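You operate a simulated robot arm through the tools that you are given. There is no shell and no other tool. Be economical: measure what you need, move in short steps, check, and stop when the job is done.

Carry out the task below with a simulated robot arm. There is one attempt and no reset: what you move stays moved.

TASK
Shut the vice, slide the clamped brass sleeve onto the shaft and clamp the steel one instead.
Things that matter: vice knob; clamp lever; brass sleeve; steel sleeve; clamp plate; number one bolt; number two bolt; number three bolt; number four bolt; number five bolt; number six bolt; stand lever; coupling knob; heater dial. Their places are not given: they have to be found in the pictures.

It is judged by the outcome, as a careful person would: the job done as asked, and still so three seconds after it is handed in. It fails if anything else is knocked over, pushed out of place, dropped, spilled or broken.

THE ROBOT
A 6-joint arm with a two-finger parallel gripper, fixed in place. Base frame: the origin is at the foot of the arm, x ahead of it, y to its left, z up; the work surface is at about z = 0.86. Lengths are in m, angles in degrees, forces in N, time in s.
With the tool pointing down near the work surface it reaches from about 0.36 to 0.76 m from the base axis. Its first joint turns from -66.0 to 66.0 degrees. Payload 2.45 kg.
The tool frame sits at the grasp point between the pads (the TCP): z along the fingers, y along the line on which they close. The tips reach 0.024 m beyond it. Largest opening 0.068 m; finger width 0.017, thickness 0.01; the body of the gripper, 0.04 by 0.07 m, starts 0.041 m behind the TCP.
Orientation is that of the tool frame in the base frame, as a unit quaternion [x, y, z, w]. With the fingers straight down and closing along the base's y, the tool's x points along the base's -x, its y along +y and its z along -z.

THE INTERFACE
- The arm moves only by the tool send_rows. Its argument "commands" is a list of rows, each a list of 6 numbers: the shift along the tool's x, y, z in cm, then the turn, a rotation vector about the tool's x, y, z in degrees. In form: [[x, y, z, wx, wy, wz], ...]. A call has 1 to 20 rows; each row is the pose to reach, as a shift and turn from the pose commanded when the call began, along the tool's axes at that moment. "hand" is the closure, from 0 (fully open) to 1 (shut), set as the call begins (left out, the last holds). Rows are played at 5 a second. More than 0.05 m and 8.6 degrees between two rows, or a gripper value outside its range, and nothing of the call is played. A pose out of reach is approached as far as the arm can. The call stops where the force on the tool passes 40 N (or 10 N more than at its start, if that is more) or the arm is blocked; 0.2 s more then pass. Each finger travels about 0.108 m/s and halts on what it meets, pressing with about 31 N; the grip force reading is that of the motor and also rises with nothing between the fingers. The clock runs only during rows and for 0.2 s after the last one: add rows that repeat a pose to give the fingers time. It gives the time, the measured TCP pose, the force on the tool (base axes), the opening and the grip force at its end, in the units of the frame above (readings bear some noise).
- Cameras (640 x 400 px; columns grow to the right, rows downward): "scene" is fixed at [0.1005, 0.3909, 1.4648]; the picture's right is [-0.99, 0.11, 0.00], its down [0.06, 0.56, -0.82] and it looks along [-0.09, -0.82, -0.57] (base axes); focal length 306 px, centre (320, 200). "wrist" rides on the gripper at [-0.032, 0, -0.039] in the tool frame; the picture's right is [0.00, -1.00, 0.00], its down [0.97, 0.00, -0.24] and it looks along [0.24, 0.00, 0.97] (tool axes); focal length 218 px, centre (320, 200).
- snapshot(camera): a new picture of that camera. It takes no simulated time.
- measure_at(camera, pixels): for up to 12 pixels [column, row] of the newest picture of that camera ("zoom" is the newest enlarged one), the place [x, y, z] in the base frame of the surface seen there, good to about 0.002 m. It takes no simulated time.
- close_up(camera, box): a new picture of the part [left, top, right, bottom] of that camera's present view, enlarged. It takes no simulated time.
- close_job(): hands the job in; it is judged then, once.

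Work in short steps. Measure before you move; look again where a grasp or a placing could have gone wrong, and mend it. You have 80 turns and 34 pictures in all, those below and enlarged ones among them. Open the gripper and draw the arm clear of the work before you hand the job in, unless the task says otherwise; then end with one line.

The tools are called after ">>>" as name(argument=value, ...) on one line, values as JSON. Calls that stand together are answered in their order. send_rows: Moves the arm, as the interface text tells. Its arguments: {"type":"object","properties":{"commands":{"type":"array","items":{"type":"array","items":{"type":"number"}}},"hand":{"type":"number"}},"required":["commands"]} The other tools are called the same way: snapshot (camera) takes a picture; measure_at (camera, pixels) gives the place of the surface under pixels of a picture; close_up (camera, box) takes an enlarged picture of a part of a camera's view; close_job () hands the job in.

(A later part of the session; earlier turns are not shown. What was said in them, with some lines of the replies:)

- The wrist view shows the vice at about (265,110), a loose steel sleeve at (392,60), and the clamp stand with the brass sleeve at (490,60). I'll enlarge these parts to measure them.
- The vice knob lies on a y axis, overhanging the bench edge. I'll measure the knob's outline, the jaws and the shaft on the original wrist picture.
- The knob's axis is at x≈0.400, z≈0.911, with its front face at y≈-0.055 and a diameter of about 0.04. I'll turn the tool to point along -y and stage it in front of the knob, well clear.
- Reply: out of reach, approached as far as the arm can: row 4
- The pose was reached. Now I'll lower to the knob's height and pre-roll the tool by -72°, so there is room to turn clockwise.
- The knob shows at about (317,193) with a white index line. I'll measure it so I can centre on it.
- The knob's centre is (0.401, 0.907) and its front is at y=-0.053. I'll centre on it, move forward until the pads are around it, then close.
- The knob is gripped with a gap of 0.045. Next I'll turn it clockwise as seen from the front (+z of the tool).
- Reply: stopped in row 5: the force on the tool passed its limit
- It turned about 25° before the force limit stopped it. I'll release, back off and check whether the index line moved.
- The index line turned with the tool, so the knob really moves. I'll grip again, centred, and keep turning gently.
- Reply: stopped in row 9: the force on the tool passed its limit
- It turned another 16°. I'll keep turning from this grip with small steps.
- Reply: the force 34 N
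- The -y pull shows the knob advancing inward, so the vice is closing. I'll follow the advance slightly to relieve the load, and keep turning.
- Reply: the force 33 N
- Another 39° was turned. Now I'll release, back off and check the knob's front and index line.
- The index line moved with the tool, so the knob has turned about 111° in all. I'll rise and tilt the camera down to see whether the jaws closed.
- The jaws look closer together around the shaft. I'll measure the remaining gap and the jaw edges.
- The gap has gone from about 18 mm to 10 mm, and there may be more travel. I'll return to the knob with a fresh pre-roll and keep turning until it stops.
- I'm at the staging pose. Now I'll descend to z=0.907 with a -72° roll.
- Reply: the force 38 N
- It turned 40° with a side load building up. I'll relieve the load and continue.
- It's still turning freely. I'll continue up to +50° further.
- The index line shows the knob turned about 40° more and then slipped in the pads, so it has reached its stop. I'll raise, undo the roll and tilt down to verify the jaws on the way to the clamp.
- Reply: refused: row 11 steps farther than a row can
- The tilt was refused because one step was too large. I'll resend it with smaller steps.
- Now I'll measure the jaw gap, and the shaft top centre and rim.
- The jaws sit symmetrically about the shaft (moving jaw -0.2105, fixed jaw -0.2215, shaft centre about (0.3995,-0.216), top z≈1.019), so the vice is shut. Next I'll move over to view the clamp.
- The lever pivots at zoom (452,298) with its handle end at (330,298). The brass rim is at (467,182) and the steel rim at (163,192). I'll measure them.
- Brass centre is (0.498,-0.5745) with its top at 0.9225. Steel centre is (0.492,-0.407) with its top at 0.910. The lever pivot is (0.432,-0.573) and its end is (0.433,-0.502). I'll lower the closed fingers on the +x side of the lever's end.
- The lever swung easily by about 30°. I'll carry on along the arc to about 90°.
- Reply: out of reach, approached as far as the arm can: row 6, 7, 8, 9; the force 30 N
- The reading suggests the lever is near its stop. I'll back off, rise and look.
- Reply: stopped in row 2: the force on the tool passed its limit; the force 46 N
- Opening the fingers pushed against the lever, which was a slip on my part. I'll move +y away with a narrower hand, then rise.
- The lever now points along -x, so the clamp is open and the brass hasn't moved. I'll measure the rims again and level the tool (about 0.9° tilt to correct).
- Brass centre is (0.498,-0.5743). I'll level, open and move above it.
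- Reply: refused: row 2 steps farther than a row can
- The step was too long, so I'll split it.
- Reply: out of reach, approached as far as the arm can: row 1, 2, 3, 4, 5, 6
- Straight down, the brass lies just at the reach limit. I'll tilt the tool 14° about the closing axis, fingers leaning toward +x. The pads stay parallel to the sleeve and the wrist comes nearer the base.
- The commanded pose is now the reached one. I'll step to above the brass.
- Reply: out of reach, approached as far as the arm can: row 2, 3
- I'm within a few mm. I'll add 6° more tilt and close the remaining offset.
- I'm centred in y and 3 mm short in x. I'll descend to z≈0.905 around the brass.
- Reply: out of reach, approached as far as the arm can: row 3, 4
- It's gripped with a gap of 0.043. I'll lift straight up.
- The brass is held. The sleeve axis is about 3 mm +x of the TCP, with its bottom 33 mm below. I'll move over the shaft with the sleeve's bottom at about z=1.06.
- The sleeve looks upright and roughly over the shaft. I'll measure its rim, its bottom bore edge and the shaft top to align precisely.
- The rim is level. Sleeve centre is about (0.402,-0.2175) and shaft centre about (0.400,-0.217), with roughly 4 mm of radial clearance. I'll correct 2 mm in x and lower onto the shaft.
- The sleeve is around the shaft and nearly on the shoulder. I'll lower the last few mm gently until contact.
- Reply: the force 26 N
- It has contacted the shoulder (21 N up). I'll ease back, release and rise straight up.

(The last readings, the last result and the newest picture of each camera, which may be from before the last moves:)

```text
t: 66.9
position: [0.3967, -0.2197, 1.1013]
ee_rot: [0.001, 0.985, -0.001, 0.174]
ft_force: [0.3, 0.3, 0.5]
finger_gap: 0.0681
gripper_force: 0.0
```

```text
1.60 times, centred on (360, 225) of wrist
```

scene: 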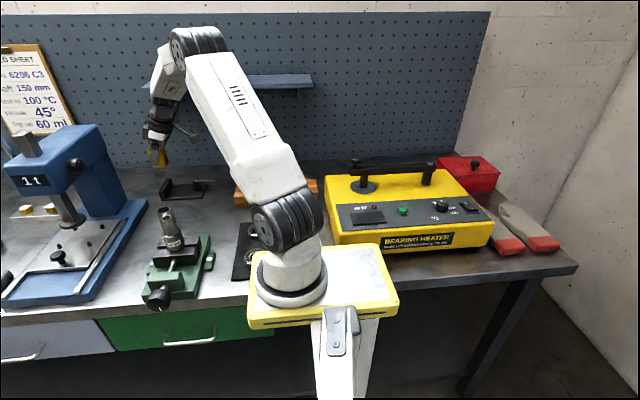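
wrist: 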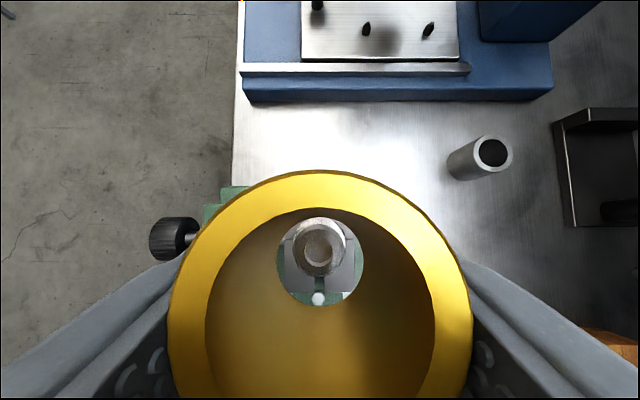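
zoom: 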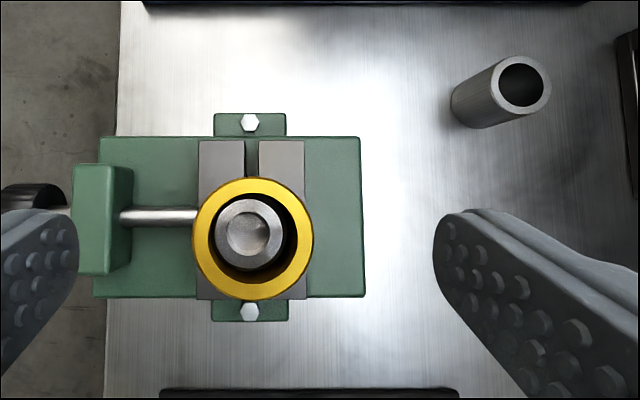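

The brass sits around the shaft, seated. Now I'll move above the steel sleeve at (0.492,-0.4063), increasing the tilt to 27° for reach at the clamp.

>>> send_rows(commands=[[-1.7, -3.7, 0.6, 0, -2, 0], [-3.5, -7.4, 1.3, 0, -4, 0], [-5.3, -11.1, 1.9, 0, -6, 0], [-7.1, -14.8, 2.6, 0, -7, 0], [-8.86, -18.66, 3.23, 0, -7, 0], [-7.5, -18.66, 7, 0, -7, 0], [-6.1, -18.66, 10.8, 0, -7, 0], [-5.44, -18.66, 12.6, 0, -7, 0], [-5.44, -18.66, 12.6, 0, -7, 0]])

>>> snapshot(camera="wrist")

```text
t: 68.9
position: [0.4905, -0.4043, 1.0027]
ee_rot: [0.001, 0.972, 0.0, 0.233]
ft_force: [0.2, 0.6, 0.4]
finger_gap: 0.0678
gripper_force: 0.0
```

```text
9 pictures are left
```

wrist: 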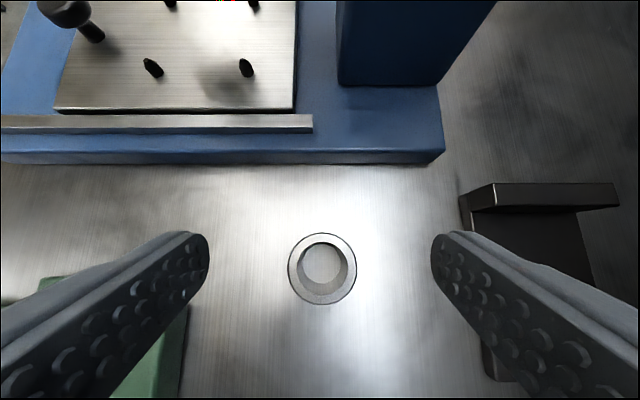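

The steel is centred between the fingers. I'll descend to z≈0.895 and close.

>>> send_rows(commands=[[1.2, -0.2, 2.4, 0, 0, 0], [2.4, -0.2, 4.8, 0, 0, 0], [3.6, -0.2, 7.2, 0, 0, 0], [4.85, -0.2, 9.6, 0, 0, 0], [4.85, -0.2, 9.6, 0, 0, 0]])

>>> send_rows(commands=[[0, 0, 0, 0, 0, 0], [0, 0, 0, 0, 0, 0], [0, 0, 0, 0, 0, 0], [0, 0, 0, 0, 0, 0]], hand=1)

```text
t: 70.1
position: [0.4908, -0.4057, 0.8927]
ee_rot: [0.001, 0.972, 0.0, 0.233]
ft_force: [-0.3, -1.0, 0.6]
finger_gap: 0.0677
gripper_force: 0.1
```

```text
t: 71.1
position: [0.4907, -0.4044, 0.8953]
ee_rot: [0.001, 0.972, -0.001, 0.234]
ft_force: [-1.5, -0.8, 0.7]
finger_gap: 0.0434
gripper_force: 31.2
```

The steel is gripped. I'll lift 7 cm and carry it over the clamp plate, to the spot where the brass was.

>>> send_rows(commands=[[-0.9, 0, -1.78, 0, 0, 0], [-2, 0, -4, 0, 0, 0], [-3.18, 0, -6.24, 0, 0, 0], [-3.3, -4, -6.2, 0, 0, 0], [-3.4, -8, -6.1, 0, 0, 0], [-3.5, -12, -6.05, 0, 0, 0], [-3.71, -15, -5.97, 0, 0, 0], [-3.71, -16.9, -5.97, 0, 0, 0], [-3.71, -16.9, -5.97, 0, 0, 0]])

>>> snapshot(camera="wrist")

```text
t: 73.1
position: [0.4951, -0.5734, 0.9665]
ee_rot: [0.001, 0.972, 0.0, 0.233]
ft_force: [-0.1, -0.2, -2.3]
finger_gap: 0.0433
gripper_force: 30.8
```

```text
8 pictures are left
```

wrist: 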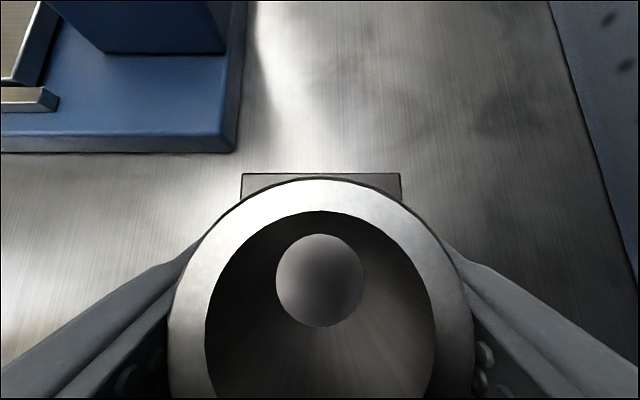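

I've reached the spot at (0.495,-0.573). I'll measure the sleeve's rim to confirm its centre before lowering.

>>> measure_at(camera="wrist", pixels=[[320, 181], [190, 320], [455, 320], [320, 205], [320, 280], [320, 330], [320, 175], [245, 185], [398, 185]])

```text
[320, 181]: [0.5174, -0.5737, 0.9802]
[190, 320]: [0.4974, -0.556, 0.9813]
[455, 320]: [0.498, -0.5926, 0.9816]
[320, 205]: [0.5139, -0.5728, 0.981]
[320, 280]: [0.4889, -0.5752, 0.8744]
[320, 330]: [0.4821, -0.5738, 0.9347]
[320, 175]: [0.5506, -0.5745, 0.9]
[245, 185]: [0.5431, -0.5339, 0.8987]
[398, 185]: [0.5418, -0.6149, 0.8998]
```

The sleeve centre (0.498,-0.574) matches the brass's old place. I'll lower it to the plate.

>>> send_rows(commands=[[0.6, 0, 1.2, 0, 0, 0], [1.25, 0, 2.45, 0, 0, 0], [1.8, 0, 3.56, 0, 0, 0], [2.27, 0, 4.45, 0, 0, 0], [2.45, 0, 4.81, 0, 0, 0], [2.59, 0, 5.08, 0, 0, 0], [2.68, 0, 5.26, 0, 0, 0], [2.68, 0, 5.26, 0, 0, 0]])

```text
t: 74.9
position: [0.4952, -0.5776, 0.9065]
ee_rot: [0.0, 0.972, 0.001, 0.234]
ft_force: [-0.2, 0.0, -2.8]
finger_gap: 0.0431
gripper_force: 31.4
```

There's no contact yet, so I'll lower a little more.

>>> send_rows(commands=[[0.05, 0, 0.09, 0, 0, 0], [0.09, 0, 0.18, 0, 0, 0], [0.14, 0, 0.27, 0, 0, 0], [0.18, 0, 0.36, 0, 0, 0], [0.18, 0, 0.36, 0, 0, 0]])

```text
t: 76.1
position: [0.4964, -0.5777, 0.9042]
ee_rot: [0.002, 0.972, -0.004, 0.236]
ft_force: [-0.3, -3.4, 20.0]
finger_gap: 0.0431
gripper_force: 31.3
```

Contact (20 N). I'll ease up 1.5 mm, release and lift clear.

>>> send_rows(commands=[[-0.07, 0, -0.13, 0, 0, 0], [-0.07, 0, -0.13, 0, 0, 0]])

>>> send_rows(commands=[[0, 0, 0, 0, 0, 0], [0, 0, 0, 0, 0, 0], [-0.9, 0, -1.78, 0, 0, 0], [-2, 0, -4, 0, 0, 0], [-3.6, 0, -7.1, 0, 0, 0], [-3.6, 3, -7.1, 0, 0, 0], [-3.6, 6, -8.5, 0, 0, 0], [-3.6, 6, -10, 0, 0, 0], [-3.6, 6, -10, 0, 0, 0]], hand=0)

>>> close_up(camera="wrist", box=[260, 150, 580, 400])

```text
t: 76.7
position: [0.4959, -0.5773, 0.9042]
ee_rot: [0.001, 0.972, -0.002, 0.233]
ft_force: [3.9, -6.8, 15.6]
finger_gap: 0.0433
gripper_force: 30.9
```

```text
t: 78.7
position: [0.4835, -0.5153, 1.0081]
ee_rot: [0.001, 0.972, -0.001, 0.234]
ft_force: [-0.6, 0.5, -0.4]
finger_gap: 0.0681
gripper_force: 0.0
```

```text
1.60 times, centred on (420, 275) of wrist
```

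zoom: 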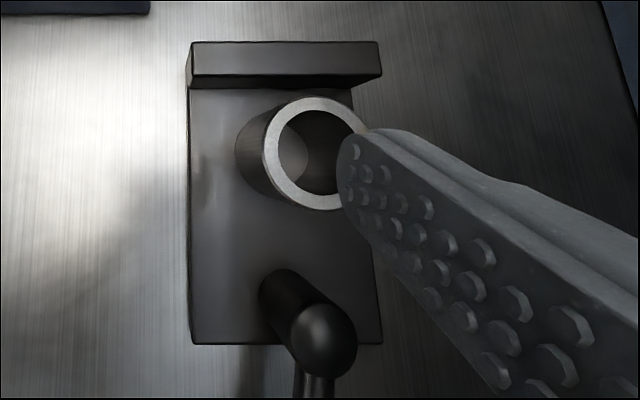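

The steel stands on the plate. I'll measure its centre and the lever before closing the clamp.

>>> measure_at(camera="zoom", pixels=[[270, 155], [317, 102], [310, 203], [322, 340], [312, 385], [300, 370], [365, 300], [215, 200]])

```text
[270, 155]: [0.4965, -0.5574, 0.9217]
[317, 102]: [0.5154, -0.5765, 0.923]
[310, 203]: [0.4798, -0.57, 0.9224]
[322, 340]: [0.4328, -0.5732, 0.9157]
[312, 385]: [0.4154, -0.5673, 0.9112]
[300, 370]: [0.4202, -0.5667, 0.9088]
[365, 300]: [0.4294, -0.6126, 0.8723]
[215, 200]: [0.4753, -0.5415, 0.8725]
```

The steel is centred at (0.497,-0.576). Next the lever: I'll bring the tool back to vertical and move to near (0.395,-0.53) above the handle.

>>> send_rows(commands=[[1.2, 0, -2, 0, 7, 0], [2.4, 0, -4, 0, 14, 0], [4, -0.5, -6, 0, 21, 0], [6.2, -1.5, -7.7, 0, 27, 0], [6.2, -1.5, -7.7, 0, 27, 0]])

>>> send_rows(commands=[[0, 0, 0, 7.5, 0, 0], [0, 0, 0, 15, 0, 0], [0.5, -1.5, 2, 15, 0, 0], [0.5, -3, 4, 15, 0, 0], [0.5, -3, 4, 15, 0, 0]])

>>> snapshot(camera="wrist")

```text
t: 79.9
position: [0.3926, -0.5313, 1.0487]
ee_rot: [0.0, 1.0, 0.0, -0.001]
ft_force: [0.4, -0.4, 0.7]
finger_gap: 0.0677
gripper_force: 0.0
```

```text
t: 81.1
position: [0.3871, -0.5613, 1.0096]
ee_rot: [0.002, 0.991, -0.131, 0.0]
ft_force: [-0.6, -0.1, -0.7]
finger_gap: 0.068
gripper_force: 0.1
```

```text
6 pictures are left
```

wrist: 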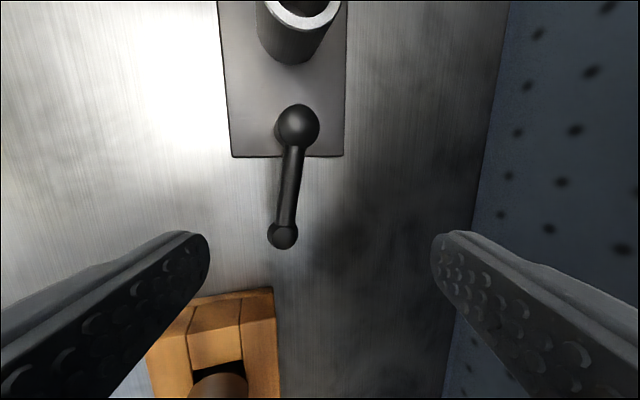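

The handle end shows at (282,236), and the wooden shaft stand at (220,345) is nearby. I'll measure both for clearance.

>>> measure_at(camera="wrist", pixels=[[298, 124], [282, 234], [288, 195], [255, 295], [220, 380], [180, 310], [270, 350], [190, 395]])

>>> close_up(camera="scene", box=[120, 120, 320, 245])

```text
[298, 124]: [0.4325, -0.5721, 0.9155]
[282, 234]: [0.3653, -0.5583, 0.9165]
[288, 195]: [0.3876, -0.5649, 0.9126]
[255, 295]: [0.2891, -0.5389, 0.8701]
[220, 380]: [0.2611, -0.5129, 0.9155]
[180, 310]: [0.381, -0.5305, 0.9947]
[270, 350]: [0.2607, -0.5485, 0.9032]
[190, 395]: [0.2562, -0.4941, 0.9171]
```

```text
3.20 times, centred on (220, 182) of scene
```

zoom: 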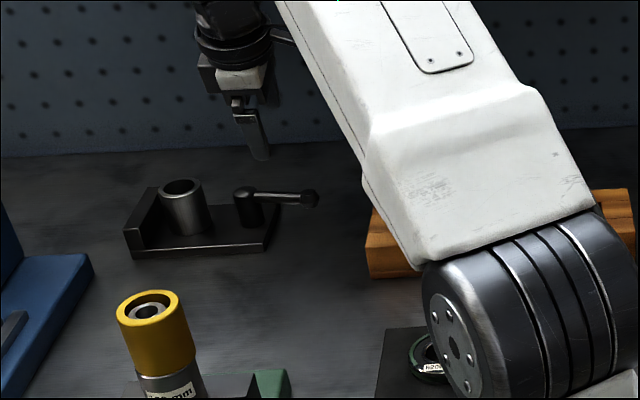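

The handle is at about 78° (end at (0.365,-0.558)) and the stand is clear (x<0.29). I'll straddle the handle with the fingers, narrow to half, and drag it to about 45°.

>>> send_rows(commands=[[0.35, 0.8, 3, 0, 0, 0], [0.7, 1.6, 6, 0, 0, 0], [0.7, 2.2, 8.6, 0, 0, 0], [0.7, 2.2, 8.6, 0, 0, 0]])

>>> send_rows(commands=[[0, 0, 0, 0, 0, 0], [0, 0, 0, 0, 0, 0], [-0.3, 1, 0.27, 0, 0, 0], [-0.7, 2, 0.54, 0, 0, 0], [-1.1, 3, 0.8, 0, 0, 0], [-1.6, 3.8, 1, 0, 0, 0], [-1.6, 3.8, 1, 0, 0, 0]], hand=0.5)

```text
t: 82.1
position: [0.3801, -0.5616, 0.9198]
ee_rot: [0.001, 0.991, -0.131, 0.0]
ft_force: [0.0, -0.1, 0.7]
finger_gap: 0.0679
gripper_force: 0.0
```

```text
t: 83.7
position: [0.3956, -0.5256, 0.8977]
ee_rot: [0.001, 0.992, -0.129, -0.001]
ft_force: [-4.0, 2.6, 2.2]
finger_gap: 0.0409
gripper_force: 4.2
```

I made a sign slip and the tool went 2 cm lower, but nothing was hit. I'll withdraw along the tool axis and look.

>>> send_rows(commands=[[0, 0, -2, 0, 0, 0], [0, 0, -5, 0, 0, 0], [0, 0, -9, 0, 0, 0], [0.4, 0, -12, -7.5, 0, 0], [0.8, 0, -14, -15, 0, 0], [0.8, 0, -14, -15, 0, 0]])

>>> snapshot(camera="wrist")

>>> measure_at(camera="wrist", pixels=[[320, 200]])

```text
t: 85.1
position: [0.3913, -0.4917, 1.0359]
ee_rot: [0.001, 1.0, 0.001, 0.001]
ft_force: [-0.1, 0.2, -0.5]
finger_gap: 0.0338
gripper_force: 0.1
```

```text
4 pictures are left
```

wrist: 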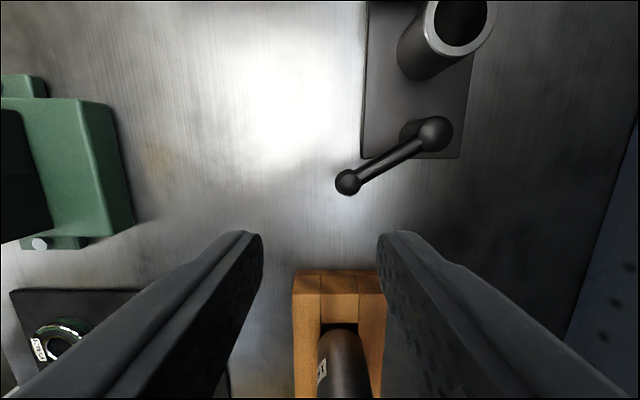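

```text
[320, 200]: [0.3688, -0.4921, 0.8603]
```

The lever is now at about 30°, with its end near (0.397,-0.511). I'll close the fingers, lower on its -x side at (0.376,-0.525) and push it home in +x.

>>> send_rows(commands=[[0.8, -1.7, 0, 0, 0, 0], [1.53, -3.33, 1, 0, 0, 0], [1.53, -3.33, 4.5, 0, 0, 0], [1.53, -3.33, 8, 0, 0, 0], [1.53, -3.33, 11.7, 0, 0, 0], [1.53, -3.33, 11.7, 0, 0, 0]], hand=1)

>>> send_rows(commands=[[-0.8, 0.3, 0, 0, 0, 0], [-1.6, 0.6, 0, 0, 0, 0], [-2.4, 0.9, 0, 0, 0, 0], [-3, 1.1, 0, 0, 0, 0], [-3.5, 1.3, 0, 0, 0, 0], [-3.9, 1.4, 0, 0, 0, 0], [-4.2, 1.5, 0, 0, 0, 0], [-4.4, 1.5, 0, 0, 0, 0], [-4.6, 1.5, 0, 0, 0, 0], [-4.6, 1.5, 0, 0, 0, 0]])

```text
t: 86.5
position: [0.3727, -0.5264, 0.9184]
ee_rot: [0.001, 1.0, 0.0, 0.0]
ft_force: [-0.1, 0.7, -0.3]
finger_gap: 0.0001
gripper_force: 23.4
```

```text
t: 88.5
position: [0.4125, -0.5125, 0.9195]
ee_rot: [0.002, 1.0, 0.003, -0.005]
ft_force: [-11.2, 2.9, 5.9]
finger_gap: 0.0
gripper_force: 23.2
stopped in row 9: the force on the tool passed its limit (the readings are from after the stop); the commanded pose is now the measured one
```

It stopped firmly at about the closed position. I'll back off, rise and look.

>>> send_rows(commands=[[1.5, 0, 0, 0, 0, 0], [1.5, 0, -4, 0, 0, 0], [0, 2, -8, 0, 0, 0], [-2, 4, -12, 0, 0, 0], [-4, 6, -15, 0, 0, 0], [-4, 6, -18, 0, 0, 0], [-4, 6, -18, 0, 0, 0]])

>>> snapshot(camera="wrist")

```text
t: 90.1
position: [0.4554, -0.4551, 1.0977]
ee_rot: [0.003, 1.0, 0.002, -0.004]
ft_force: [0.0, 0.8, 0.5]
finger_gap: 0.0
gripper_force: 23.4
```

```text
3 pictures are left
```

wrist: 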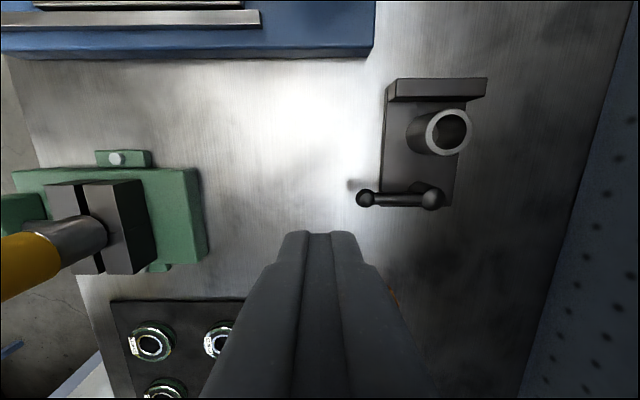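

>>> measure_at(camera="wrist", pixels=[[366, 198], [432, 198], [447, 112], [447, 152], [468, 130], [427, 131]])

```text
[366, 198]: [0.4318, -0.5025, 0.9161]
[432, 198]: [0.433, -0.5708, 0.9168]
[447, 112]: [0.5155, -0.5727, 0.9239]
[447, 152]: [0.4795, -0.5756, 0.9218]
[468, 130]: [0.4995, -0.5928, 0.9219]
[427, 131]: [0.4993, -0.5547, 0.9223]
```

The lever is back at its original clamped place (end at 0.432,-0.5025) with the steel at (0.4975,-0.574). I'll open, draw clear and take a last look.

>>> send_rows(commands=[[2, 2, -4, 0, 0, 0], [4, 4, -8, 0, 0, 0], [6, 6, -11, 0, 0, 0], [9, 8, -14, 0, 0, 0], [12, 11, -16, 0, 0, 0], [12, 11, -16, 0, 0, 0], [12, 11, -16, 0, 0, 0]], hand=0)

>>> close_up(camera="scene", box=[120, 150, 280, 320])

>>> measure_at(camera="zoom", pixels=[[240, 150], [245, 165], [262, 190], [255, 240]])

```text
t: 91.7
position: [0.338, -0.3439, 1.2597]
ee_rot: [0.002, 1.0, 0.002, -0.005]
ft_force: [0.9, 0.4, -0.1]
finger_gap: 0.068
gripper_force: 0.1
```

```text
2.35 times, centred on (200, 235) of scene
```

zoom: 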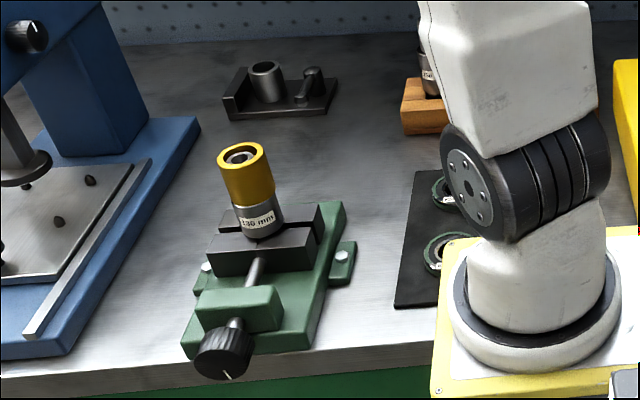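

```text
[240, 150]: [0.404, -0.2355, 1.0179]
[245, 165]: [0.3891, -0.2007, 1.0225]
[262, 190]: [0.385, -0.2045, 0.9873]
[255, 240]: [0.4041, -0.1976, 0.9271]
```

The brass is seated on the shaft's shoulder, the vice is shut, the steel is clamped, and the arm is clear with the gripper open. I'm handing the job in.

>>> close_job()

```text
The job is handed in.
```

I shut the vice on the shaft, slid the brass sleeve down to the shaft's shoulder and clamped the steel sleeve in its place. The job is handed in with the gripper open and the arm clear.
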